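You operate a simulated robot arm through the tools that you are given. There is no shell and no other tool. Be economical: measure what you need, move in short steps, check, and stop when the job is done.

You run a simulated robot arm. Do the job below in one go: nothing can be reset, and whatever is moved stays where it is left.

Task
Stack the brown carton labelled "M6 NUTS" from the top of the trim bench on top of the brown carton that says "rivets".

It is judged by the outcome, as a careful person would: the job done as asked, and still so three seconds after it is handed in. It fails if anything else is knocked over, pushed out of place, dropped, spilled or broken.

Robot
A 6-joint arm with a two-finger parallel gripper on a trunk, on a base that drives. Base frame: it is fixed to the floor where the robot stands at the start and does not move with it; the origin is under the middle of the robot, x ahead of it, y to its left, z up. Units: m, degrees, N and s.
Its first joint turns from -166.0 to 166.0 degrees. Payload 3.43 kg.
The TCP is the grasp point between the finger pads, 0.034 m short of the fingertips. In the tool frame z runs along the fingers and y along their closing line. The gripper opens to 0.128 m. The fingers are 0.024 m wide and 0.012 m thick; the gripper's body (0.048 by 0.13 m) begins 0.096 m behind the TCP.
Orientation is that of the tool frame in the base frame, as a unit quaternion [w, x, y, z]. With the fingers straight down and closing along the base's y, the tool's x points along the base's -x, its y along +y and its z along -z.

Tools
- The arm moves only by the tool send_rows. Its argument "commands" is a list of rows, each an object (a shift or turn left out is 0, a gripper value left out holds the last) with "dp": the shift along the tool's x, y, z in units of 20 mm (1.0 is 20 mm), a list of three; "rot": the turn, a rotation vector about the tool's x, y, z in units of 6 degrees (1.0 is 6 degrees), a list of three; "claw": the finger opening in m, from 0 to 0.128. In form: [{"dp": [dx, dy, dz], "rot": [wx, wy, wz], "claw": claw}, ...]. A call has 1 to 20 rows; each row shifts and turns the commanded pose from where the row before left it, along the tool's axes as they then stand. A call with a number of a shift or a turn outside -1 to 1 is refused whole. Each row takes 0.2 s and may step no farther than 0.05 m and 8.6 degrees from the row before; otherwise, or with a gripper value out of range, the whole call is refused. A pose out of reach is approached as far as the arm can. The call stops where the force on the tool passes 40 N (or 10 N more than at its start, if that is more) or the arm is blocked; 0.2 s more then pass. Each finger travels about 0.153 m/s and halts on what it meets, pressing with about 26 N; the grip force reading is that of the motor and also rises with nothing between the fingers. The clock runs only during rows and for 0.2 s after the last one: add rows that do not move to give the fingers time. The reply holds the time, the measured pose of the TCP, the force on the tool along the base axes, the opening and the grip force, in the units named above and with some noise, and new pictures: "views" is both (left out), scene, wrist or none.
- Cameras (640 x 400 px; columns grow to the right, rows downward): "scene" is now at [0.163, 0.1733, 1.2237]; the picture's right is [-0.50, -0.87, 0.00], its down [-0.28, 0.16, -0.95] and it looks along [0.82, -0.47, -0.32] (base axes); focal length 264 px, centre (320, 200). "wrist" rides on the gripper at [0.076, -0.011, -0.16] in the tool frame; the picture's right is [0.15, 0.99, 0.00], its down [-0.88, 0.13, -0.46] and it looks along [-0.45, 0.07, 0.89] (tool axes); focal length 234 px, centre (320, 200).
- roll_base(legs): drives the robot by 1 to 6 legs, each [ahead, left, turn to the left] in m, m and degrees, along the robot's own axes; the way and the turn of a leg run together, so that a leg with both is an arc; at most 1.5 m and 180 degrees a leg. The arm and the cameras ride along, it lands a little off, and it stops where it bumps. It gives what a move gives, and a new picture of the scene camera.
- pan_tilt(pan, tilt): turns the head with the scene camera to pan (to the left, within 143 degrees either way) and tilt (down, from -29 to 69), counted from straight ahead of the robot. It gives what a move gives, and a new picture of the scene camera.
- locate(camera, pixels): for up to 12 pixels [column, row] of the newest picture of that camera ("zoom" is the newest enlarged one), the place [x, y, z] in the base frame of the surface seen there, good to about 0.003 m. It takes no simulated time.
- close_up(camera, box): a new picture of the part [left, top, right, bottom] of that camera's present view, enlarged. It takes no simulated time.
- sign_off(): hands the job in; it is judged then, once.

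Work in short steps. Measure before you move; look again where a grasp or a placing could have gone wrong, and mend it. You have 80 turns and 170 pictures in all, those below and enlarged ones among them. Open the gripper and draw the arm clear of the work before you hand the job in, unless the task says otherwise; then end with one line.

The tools are called after "Emit:" by a JSON object that holds its "method" and its "body". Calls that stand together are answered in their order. send_rows: Moves the arm, as the interface text tells. Its arguments: {"type":"object","properties":{"commands":{"type":"array","items":{"type":"object","properties":{"dp":{"type":"array","items":{"type":"number"}},"rot":{"type":"array","items":{"type":"number"}},"claw":{"type":"number"}}}},"views":{"type":"string","enum":["both","scene","wrist","none"]}},"required":["commands"]} The other tools are called the same way: roll_base (legs) drives the base; pan_tilt (pan, tilt) turns the head that bears the scene camera; locate (camera, pixels) gives the place of the surface under pixels of a picture; close_up (camera, box) takes an enlarged picture of a part of a camera's view; sign_off () hands the job in.

At the start:

```text
time: 0.0
tool_pos: [0.7665, 0.0228, 1.1356]
ee_rot: [-0.001, 0.0, 1.0, 0.0]
contact_force: [0.5, -0.3, -0.8]
gripper_width: 0.1282
finger_force: 0.1
robot x, y, heading: [-0.0038, -0.0004, 0.1]
head pan, tilt: [-29.7, 18.9]
```

scene: 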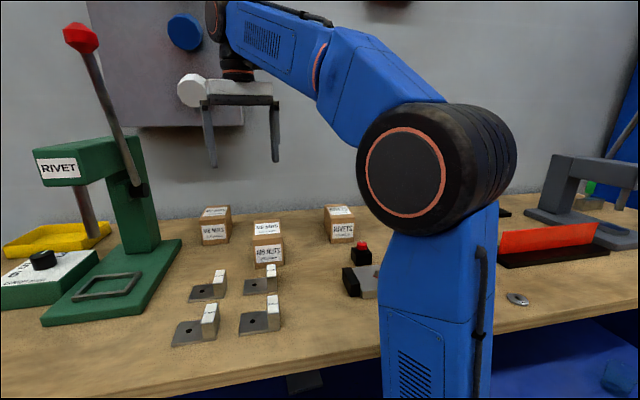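
wrist: 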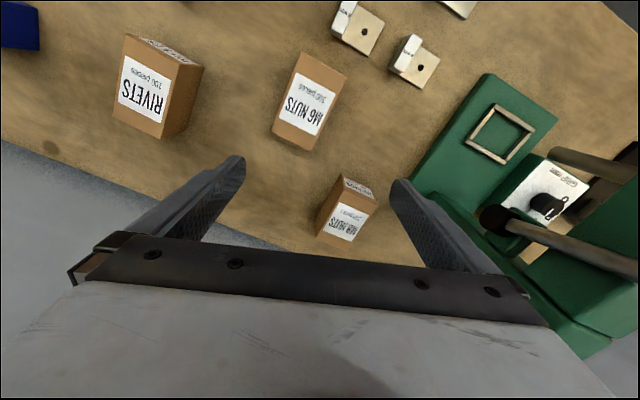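

The pictures show three cartons near scene (215,225), (267,245) and (340,225); I'll enlarge them to read the labels.

Emit:
{"method": "close_up", "body": {"camera": "scene", "box": [180, 190, 380, 315]}}

Emit:
{"method": "close_up", "body": {"camera": "wrist", "box": [90, 10, 410, 260]}}

```text
3.20 times, centred on (280, 252) of scene
```

zoom: 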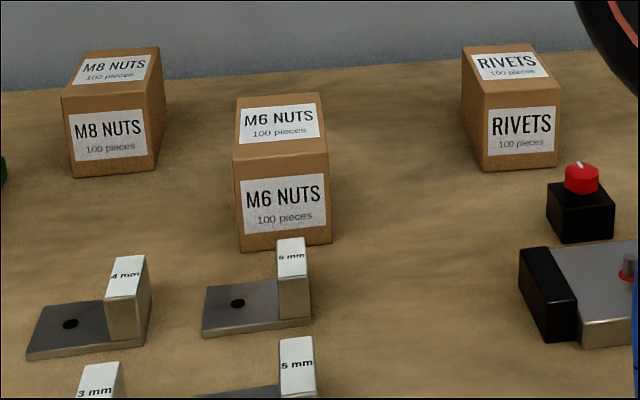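

```text
1.60 times, centred on (250, 135) of wrist
```

zoom: 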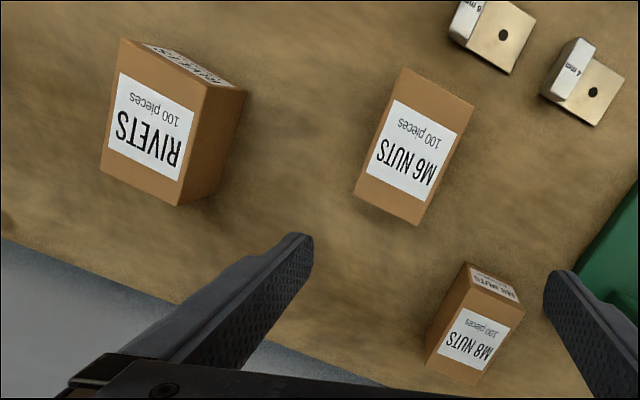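

The middle carton is M6 NUTS and the right one RIVETS. I'll locate their top corners in the wrist enlargement, and further points in the scene picture.

Emit:
{"method": "locate", "body": {"camera": "zoom", "pixels": [[405, 74], [470, 107], [418, 220], [359, 193], [124, 44], [202, 92], [178, 200], [104, 167], [410, 150], [150, 125], [300, 200], [475, 320]]}}

Emit:
{"method": "locate", "body": {"camera": "scene", "pixels": [[268, 255], [342, 232], [268, 268], [360, 246], [215, 213], [266, 229]]}}

Emit:
{"method": "pan_tilt", "body": {"pan": -90, "tilt": 25}}

Emit:
{"method": "pan_tilt", "body": {"pan": 40, "tilt": 25}}

```text
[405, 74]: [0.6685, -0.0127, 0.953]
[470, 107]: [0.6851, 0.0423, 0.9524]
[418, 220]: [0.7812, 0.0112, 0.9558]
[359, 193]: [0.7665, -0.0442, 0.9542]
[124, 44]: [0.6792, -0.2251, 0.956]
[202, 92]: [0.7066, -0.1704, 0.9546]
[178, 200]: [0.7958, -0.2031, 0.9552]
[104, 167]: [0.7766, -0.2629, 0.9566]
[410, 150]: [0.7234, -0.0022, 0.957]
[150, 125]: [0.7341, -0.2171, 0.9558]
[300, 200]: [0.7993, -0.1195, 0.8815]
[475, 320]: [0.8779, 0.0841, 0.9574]
```

```text
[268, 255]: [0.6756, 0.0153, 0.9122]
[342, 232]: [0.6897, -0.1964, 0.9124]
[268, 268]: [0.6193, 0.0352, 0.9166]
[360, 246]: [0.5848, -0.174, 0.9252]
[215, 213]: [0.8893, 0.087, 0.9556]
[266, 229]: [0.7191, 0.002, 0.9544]
```

```text
time: 1.3
tool_pos: [0.7661, 0.0241, 1.1367]
ee_rot: [0.0, 0.0, 1.0, 0.0]
contact_force: [-0.4, -1.5, -0.3]
gripper_width: 0.1278
finger_force: 0.0
robot x, y, heading: [-0.0046, -0.0031, -0.1]
head pan, tilt: [-90.0, 25.0]
```

scene: 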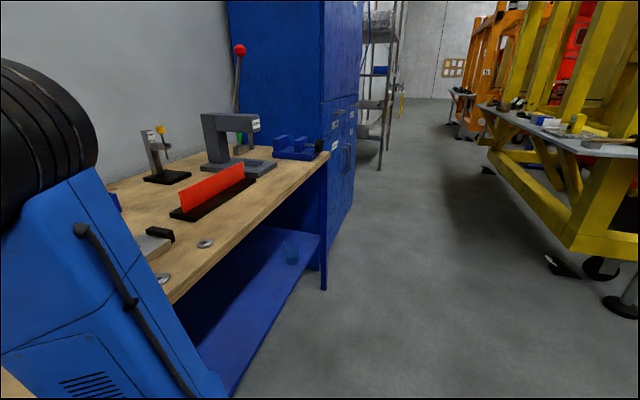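

```text
time: 3.4
tool_pos: [0.7665, 0.0222, 1.1358]
ee_rot: [0.0, 0.0, 1.0, 0.0]
contact_force: [0.6, 0.7, 0.1]
gripper_width: 0.128
finger_force: 0.0
robot x, y, heading: [-0.0021, 0.0026, 0.0]
head pan, tilt: [40.0, 25.0]
```

scene: 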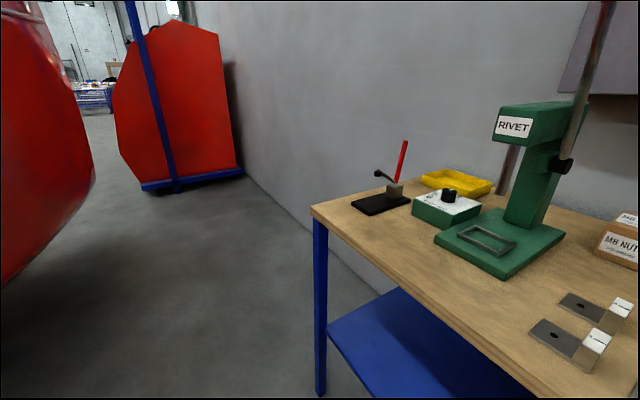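

This is the trim bench and it has only one M6 NUTS carton. It is centred at about (0.725, -0.001), top z 0.955, long side at -17.8°. RIVETS is centred at (0.740, -0.215), at about -20.7°. I'll move over the M6 carton, turn by 17.8° and turn the head back.

Emit:
{"method": "send_rows", "body": {"commands": [{"dp": [0.687, -0.385, 0], "claw": 0.11}, {"dp": [0.687, -0.385, 0]}, {"dp": [0.687, -0.385, 0]}, {"rot": [0, 0, 0.99]}, {"rot": [0, 0, 0.99]}, {"rot": [0, 0, 0.99]}, {"dp": [0, 0, 1]}, {"dp": [0, 0, 1]}, {"dp": [0, 0, 1]}, {"dp": [0, 0, 1]}, {}], "views": "wrist"}}

Emit:
{"method": "pan_tilt", "body": {"pan": -15, "tilt": 25}}

```text
time: 5.8
tool_pos: [0.7255, -0.0013, 1.0565]
ee_rot: [0.001, 0.154, 0.988, 0.0]
contact_force: [-0.3, 0.4, 0.2]
gripper_width: 0.1101
finger_force: 0.0
robot x, y, heading: [-0.0042, 0.0015, 0.0]
head pan, tilt: [40.0, 25.0]
```

wrist: 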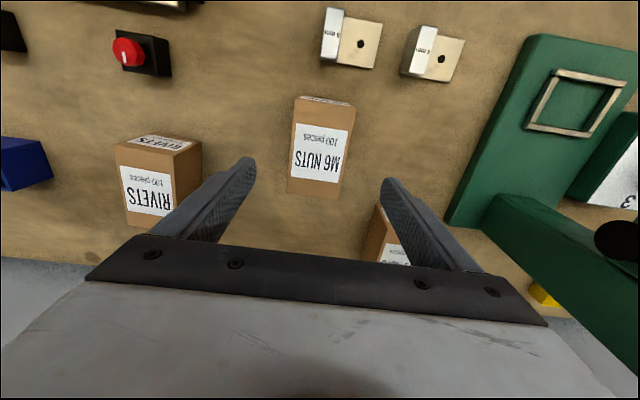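

```text
time: 7.0
tool_pos: [0.7269, -0.0006, 1.0562]
ee_rot: [0.0, 0.156, 0.988, 0.0]
contact_force: [-0.3, 0.0, -0.5]
gripper_width: 0.1097
finger_force: 0.0
robot x, y, heading: [-0.0013, -0.0005, -0.1]
head pan, tilt: [-15.0, 25.0]
```

scene: 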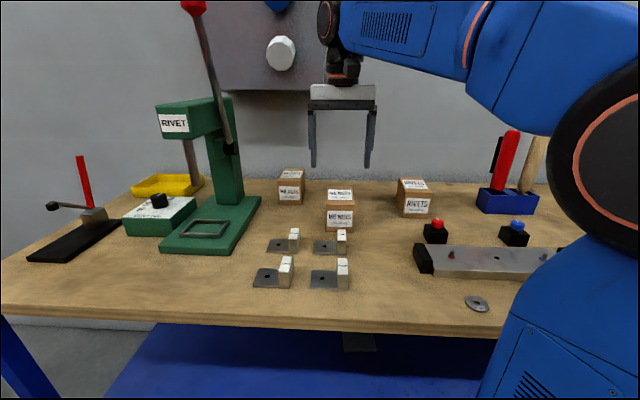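

The carton at wrist (320,147) sits between the fingers at (250,165) and (385,185). I'll remeasure its top corners from close up before descending.

Emit:
{"method": "close_up", "body": {"camera": "wrist", "box": [100, 80, 420, 280]}}

```text
2.00 times, centred on (260, 180) of wrist
```

zoom: 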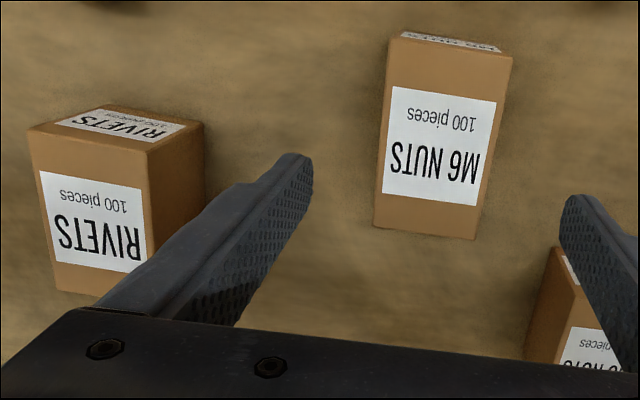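

I'll measure the top corners of M6 and RIVETS in this enlargement.

Emit:
{"method": "locate", "body": {"camera": "zoom", "pixels": [[391, 41], [509, 58], [474, 237], [377, 224], [31, 132], [146, 154], [56, 286], [385, 130], [493, 145], [90, 210]]}}

```text
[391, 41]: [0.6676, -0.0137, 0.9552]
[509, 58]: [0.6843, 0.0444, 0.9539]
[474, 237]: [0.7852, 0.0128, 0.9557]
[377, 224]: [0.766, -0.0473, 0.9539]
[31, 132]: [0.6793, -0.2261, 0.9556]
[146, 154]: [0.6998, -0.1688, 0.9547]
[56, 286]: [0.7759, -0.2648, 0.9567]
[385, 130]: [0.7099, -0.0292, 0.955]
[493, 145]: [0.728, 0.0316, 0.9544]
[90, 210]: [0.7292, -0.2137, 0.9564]
```

M6's centre measures (0.726, -0.001) at about -18°, so the tool is aligned. I'll descend to TCP z ≈ 0.928 and close.

Emit:
{"method": "send_rows", "body": {"commands": [{"dp": [0, 0, 0.8]}, {"dp": [0, 0, 0.8]}, {"dp": [0, 0, 0.8]}, {"dp": [0, 0, 0.8]}, {"dp": [0, 0, 0.8]}, {"dp": [0, 0, 0.8]}, {"dp": [0, 0, 0.8]}, {"dp": [0, 0, 0.8]}, {}, {"claw": 0.08}, {"claw": 0.05}, {"claw": 0.04}, {}, {}]}}

```text
time: 10.1
tool_pos: [0.7251, -0.0004, 0.928]
ee_rot: [0.001, 0.155, 0.988, 0.0]
contact_force: [-1.5, -0.6, 0.5]
gripper_width: 0.066
finger_force: 25.8
robot x, y, heading: [0.0035, 0.0007, -0.1]
head pan, tilt: [-15.0, 25.0]
```

scene: 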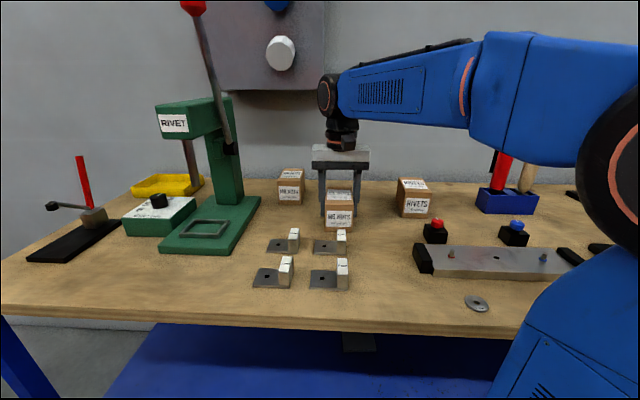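
wrist: 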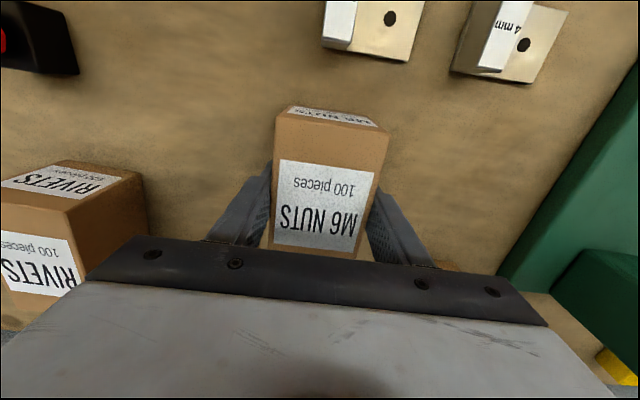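

The fingers hold at 0.066 m with 25.8 N. I'll lift 0.14 m straight up and check the grip.

Emit:
{"method": "send_rows", "body": {"commands": [{"dp": [0, 0, -0.5]}, {"dp": [0, 0, -0.8]}, {"dp": [0, 0, -0.9]}, {"dp": [0, 0, -0.9]}, {"dp": [0, 0, -0.9]}, {"dp": [0, 0, -0.9]}, {"dp": [0, 0, -0.9]}, {"dp": [0, 0, -0.7]}, {"dp": [0, 0, -0.5]}, {}]}}

```text
time: 12.2
tool_pos: [0.7258, -0.0017, 1.0681]
ee_rot: [0.0, 0.155, 0.988, 0.001]
contact_force: [-0.4, -0.8, -4.9]
gripper_width: 0.066
finger_force: 26.1
robot x, y, heading: [0.0022, 0.0006, -0.3]
head pan, tilt: [-15.0, 25.0]
```

scene: 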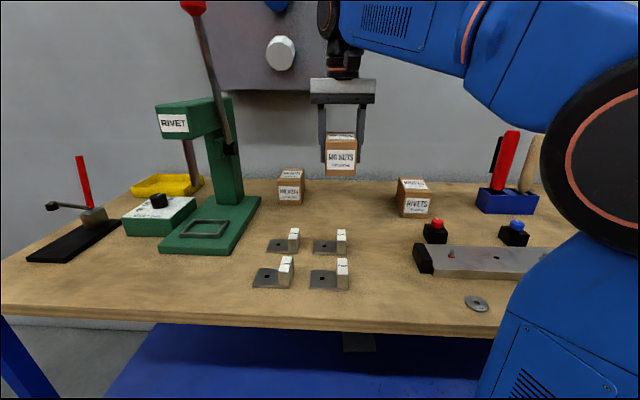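
wrist: 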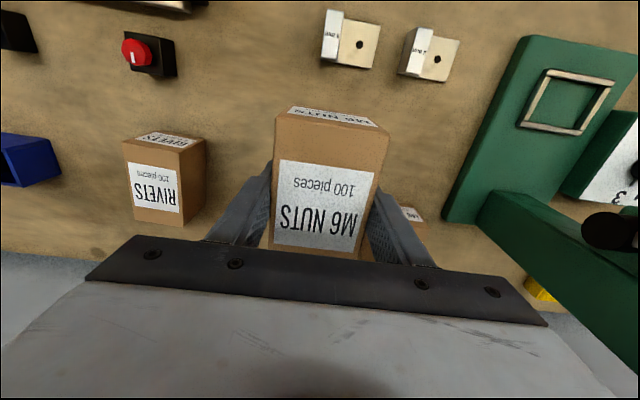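

The carton lifted cleanly, with its bottom at about z 1.02. I'll carry it over RIVETS to (0.739, -0.216) and turn 2.8° more to match that carton.

Emit:
{"method": "send_rows", "body": {"commands": [{"dp": [-0.2, -0.5, 0]}, {"dp": [-0.3275, -0.8345, 0]}, {"dp": [-0.3275, -0.8345, 0]}, {"dp": [-0.3275, -0.8345, 0]}, {"dp": [-0.3275, -0.8345, 0]}, {"dp": [-0.3275, -0.8345, 0]}, {"dp": [-0.3275, -0.8345, 0]}, {"dp": [-0.3275, -0.8345, 0]}, {"dp": [-0.3275, -0.8345, 0]}, {"dp": [-0.3275, -0.8345, 0]}, {"dp": [-0.3275, -0.8345, 0]}, {"dp": [-0.3275, -0.8345, 0]}, {"dp": [-0.1275, -0.3345, 0]}, {"rot": [0, 0, 0.47]}, {}]}}

Emit:
{"method": "pan_tilt", "body": {"pan": -25, "tilt": 20}}

```text
time: 15.4
tool_pos: [0.7406, -0.2174, 1.0675]
ee_rot: [0.0, 0.179, 0.984, 0.001]
contact_force: [0.0, -0.1, -3.0]
gripper_width: 0.0657
finger_force: 25.8
robot x, y, heading: [-0.0009, 0.0021, -0.0]
head pan, tilt: [-15.0, 25.0]
```

scene: 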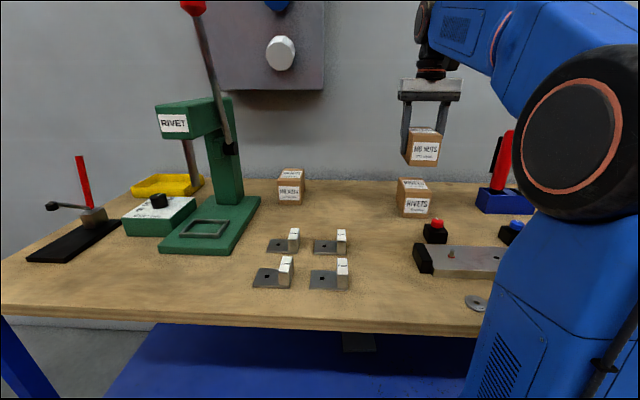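
wrist: 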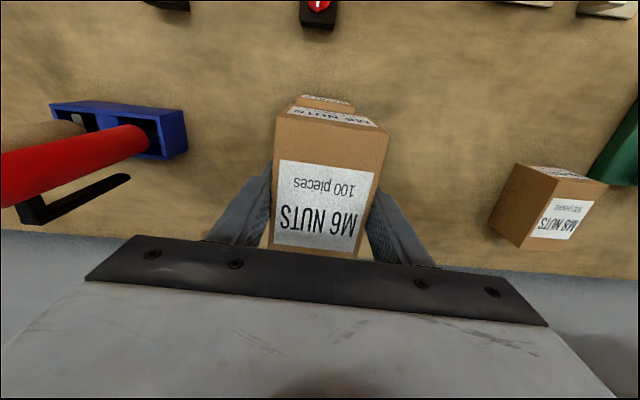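

```text
time: 16.2
tool_pos: [0.7402, -0.2156, 1.0678]
ee_rot: [0.0, 0.179, 0.984, 0.0]
contact_force: [-0.3, 0.4, -3.6]
gripper_width: 0.0658
finger_force: 26.0
robot x, y, heading: [0.0003, 0.0028, -0.1]
head pan, tilt: [-25.0, 20.0]
```

scene: 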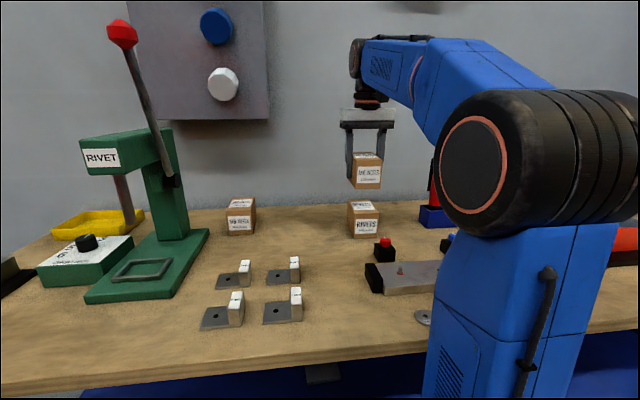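

The M6 carton hangs above RIVETS at scene (366,170) over (363,218). Contact should come at TCP z ≈ 1.003, so I'll descend to about 1.011 and inspect.

Emit:
{"method": "send_rows", "body": {"commands": [{"dp": [0, 0, 0.6]}, {"dp": [0, 0, 0.6]}, {"dp": [0, 0, 0.6]}, {"dp": [0, 0, 0.5]}, {"dp": [0, 0, 0.3]}, {"dp": [0, 0, 0.2]}, {}], "views": "none"}}

Emit:
{"method": "close_up", "body": {"camera": "scene", "box": [300, 145, 420, 245]}}

```text
time: 17.8
tool_pos: [0.7402, -0.2151, 1.0119]
ee_rot: [-0.001, 0.179, 0.984, 0.0]
contact_force: [-0.5, -0.7, -2.8]
gripper_width: 0.066
finger_force: 25.9
robot x, y, heading: [-0.0008, -0.0009, 0.0]
head pan, tilt: [-25.0, 20.0]
```

```text
4.00 times, centred on (360, 195) of scene
```

zoom: 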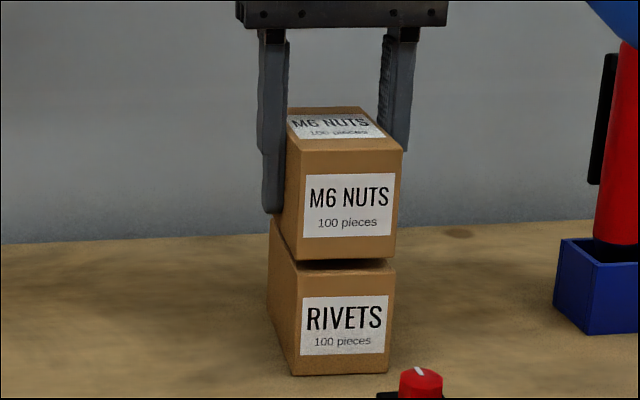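

The cartons are flush to within a few mm, with a small gap left between them. I'll lower in fine steps and watch the force.

Emit:
{"method": "send_rows", "body": {"commands": [{"dp": [0, 0, 0.1]}, {"dp": [0, 0, 0.1]}, {"dp": [0, 0, 0.1]}, {}], "views": "none"}}

Emit:
{"method": "close_up", "body": {"camera": "scene", "box": [320, 180, 400, 230]}}

```text
time: 18.8
tool_pos: [0.7391, -0.2149, 1.0068]
ee_rot: [0.001, 0.178, 0.984, 0.0]
contact_force: [0.1, -0.1, -4.4]
gripper_width: 0.0657
finger_force: 25.9
robot x, y, heading: [-0.0018, 0.0003, 0.1]
head pan, tilt: [-25.0, 20.0]
```

```text
8.00 times, centred on (360, 205) of scene
```

zoom: 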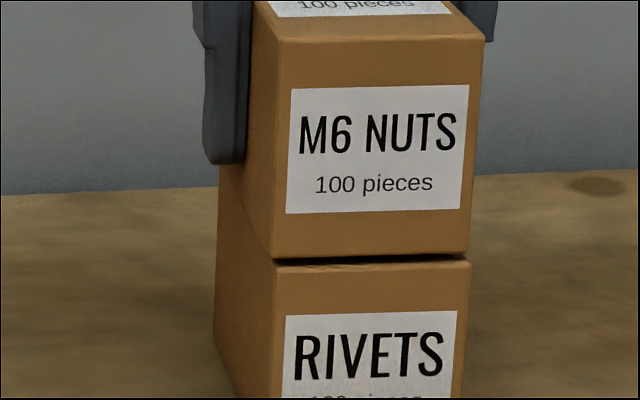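

The gap is now about 2 mm and alignment is good. The force still reads only the carton's weight, so I'll lower a bit more.

Emit:
{"method": "send_rows", "body": {"commands": [{"dp": [0, 0, 0.07]}, {"dp": [0, 0, 0.06]}, {}], "views": "none"}}

Emit:
{"method": "close_up", "body": {"camera": "scene", "box": [320, 180, 400, 230]}}

```text
time: 19.6
tool_pos: [0.74, -0.216, 1.0046]
ee_rot: [-0.001, 0.178, 0.984, 0.0]
contact_force: [-0.3, 0.2, -4.0]
gripper_width: 0.066
finger_force: 25.9
robot x, y, heading: [-0.0011, -0.0016, -0.0]
head pan, tilt: [-25.0, 20.0]
```

```text
8.00 times, centred on (360, 205) of scene
```

zoom: 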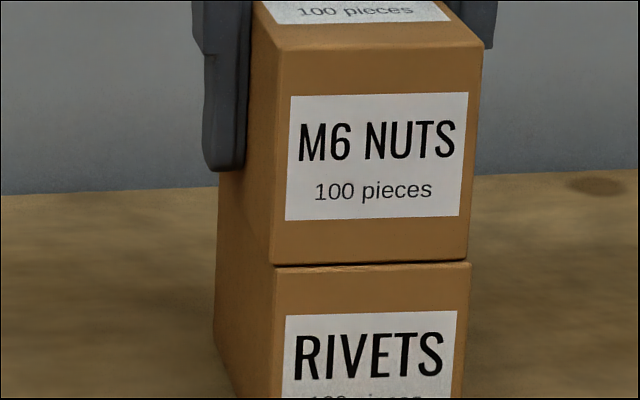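

The gap is now nearly closed. I'll make one last 1.2 mm step down and read the force.

Emit:
{"method": "send_rows", "body": {"commands": [{"dp": [0, 0, 0.06]}, {}], "views": "none"}}

```text
time: 20.2
tool_pos: [0.7397, -0.216, 1.002]
ee_rot: [0.0, 0.179, 0.984, 0.0]
contact_force: [3.2, -0.5, 11.8]
gripper_width: 0.0661
finger_force: 26.5
robot x, y, heading: [-0.0019, 0.0017, -0.1]
head pan, tilt: [-25.0, 20.0]
```

The force turned to +12 N, so the carton is seated. I'll ease off 0.4 mm, open the fingers gradually and draw up.

Emit:
{"method": "send_rows", "body": {"commands": [{"dp": [0, 0, -0.02]}, {"claw": 0.07}, {"claw": 0.08}, {"claw": 0.1}, {"claw": 0.11}, {}, {"dp": [0, 0, -0.5]}, {"dp": [0, 0, -0.9]}, {"dp": [0, 0, -1]}, {"dp": [0, 0, -1]}, {"dp": [0, 0, -1]}, {"dp": [0, 0, -1]}, {"dp": [0, 0, -1]}, {"dp": [0, 0, -1]}, {}]}}

Emit:
{"method": "close_up", "body": {"camera": "scene", "box": [300, 145, 420, 245]}}

```text
time: 23.4
tool_pos: [0.7396, -0.2145, 1.1515]
ee_rot: [0.0, 0.179, 0.984, 0.0]
contact_force: [-0.8, 0.6, 0.2]
gripper_width: 0.1099
finger_force: 0.0
robot x, y, heading: [-0.0002, 0.0039, -0.3]
head pan, tilt: [-25.0, 20.0]
```

scene: 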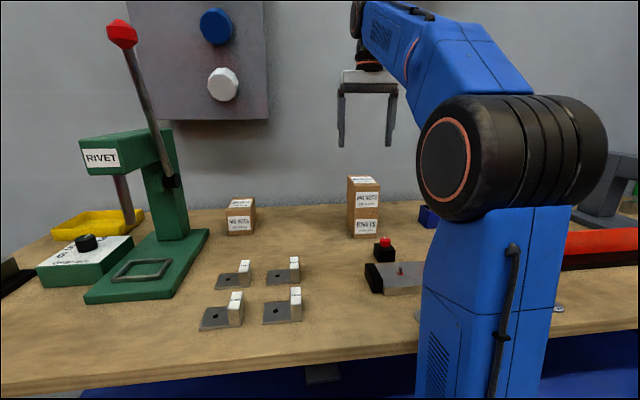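
wrist: 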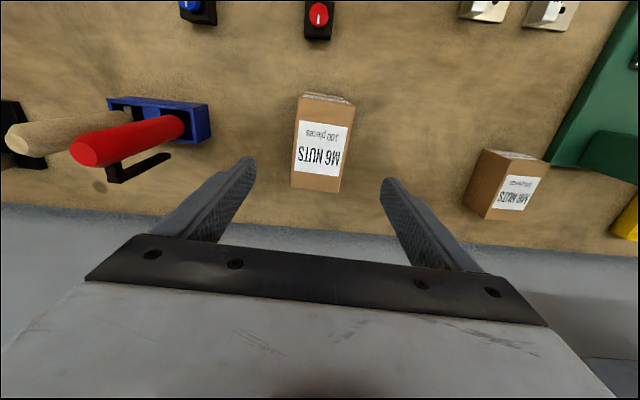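

```text
4.00 times, centred on (360, 195) of scene
```

zoom: 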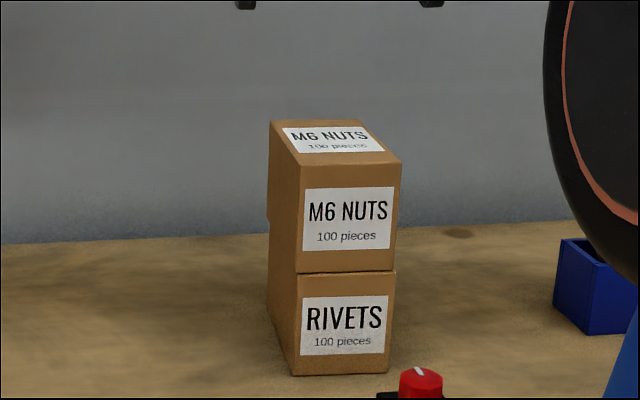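

The stack stands square, nothing else has moved, and the gripper is open and clear above it, so I'll hand the job in.

Emit:
{"method": "sign_off", "body": {}}

```text
The job is handed in.
```

The M6 NUTS carton is stacked squarely on top of the RIVETS carton; nothing else on the bench was disturbed, and the gripper is open and clear of the stack.
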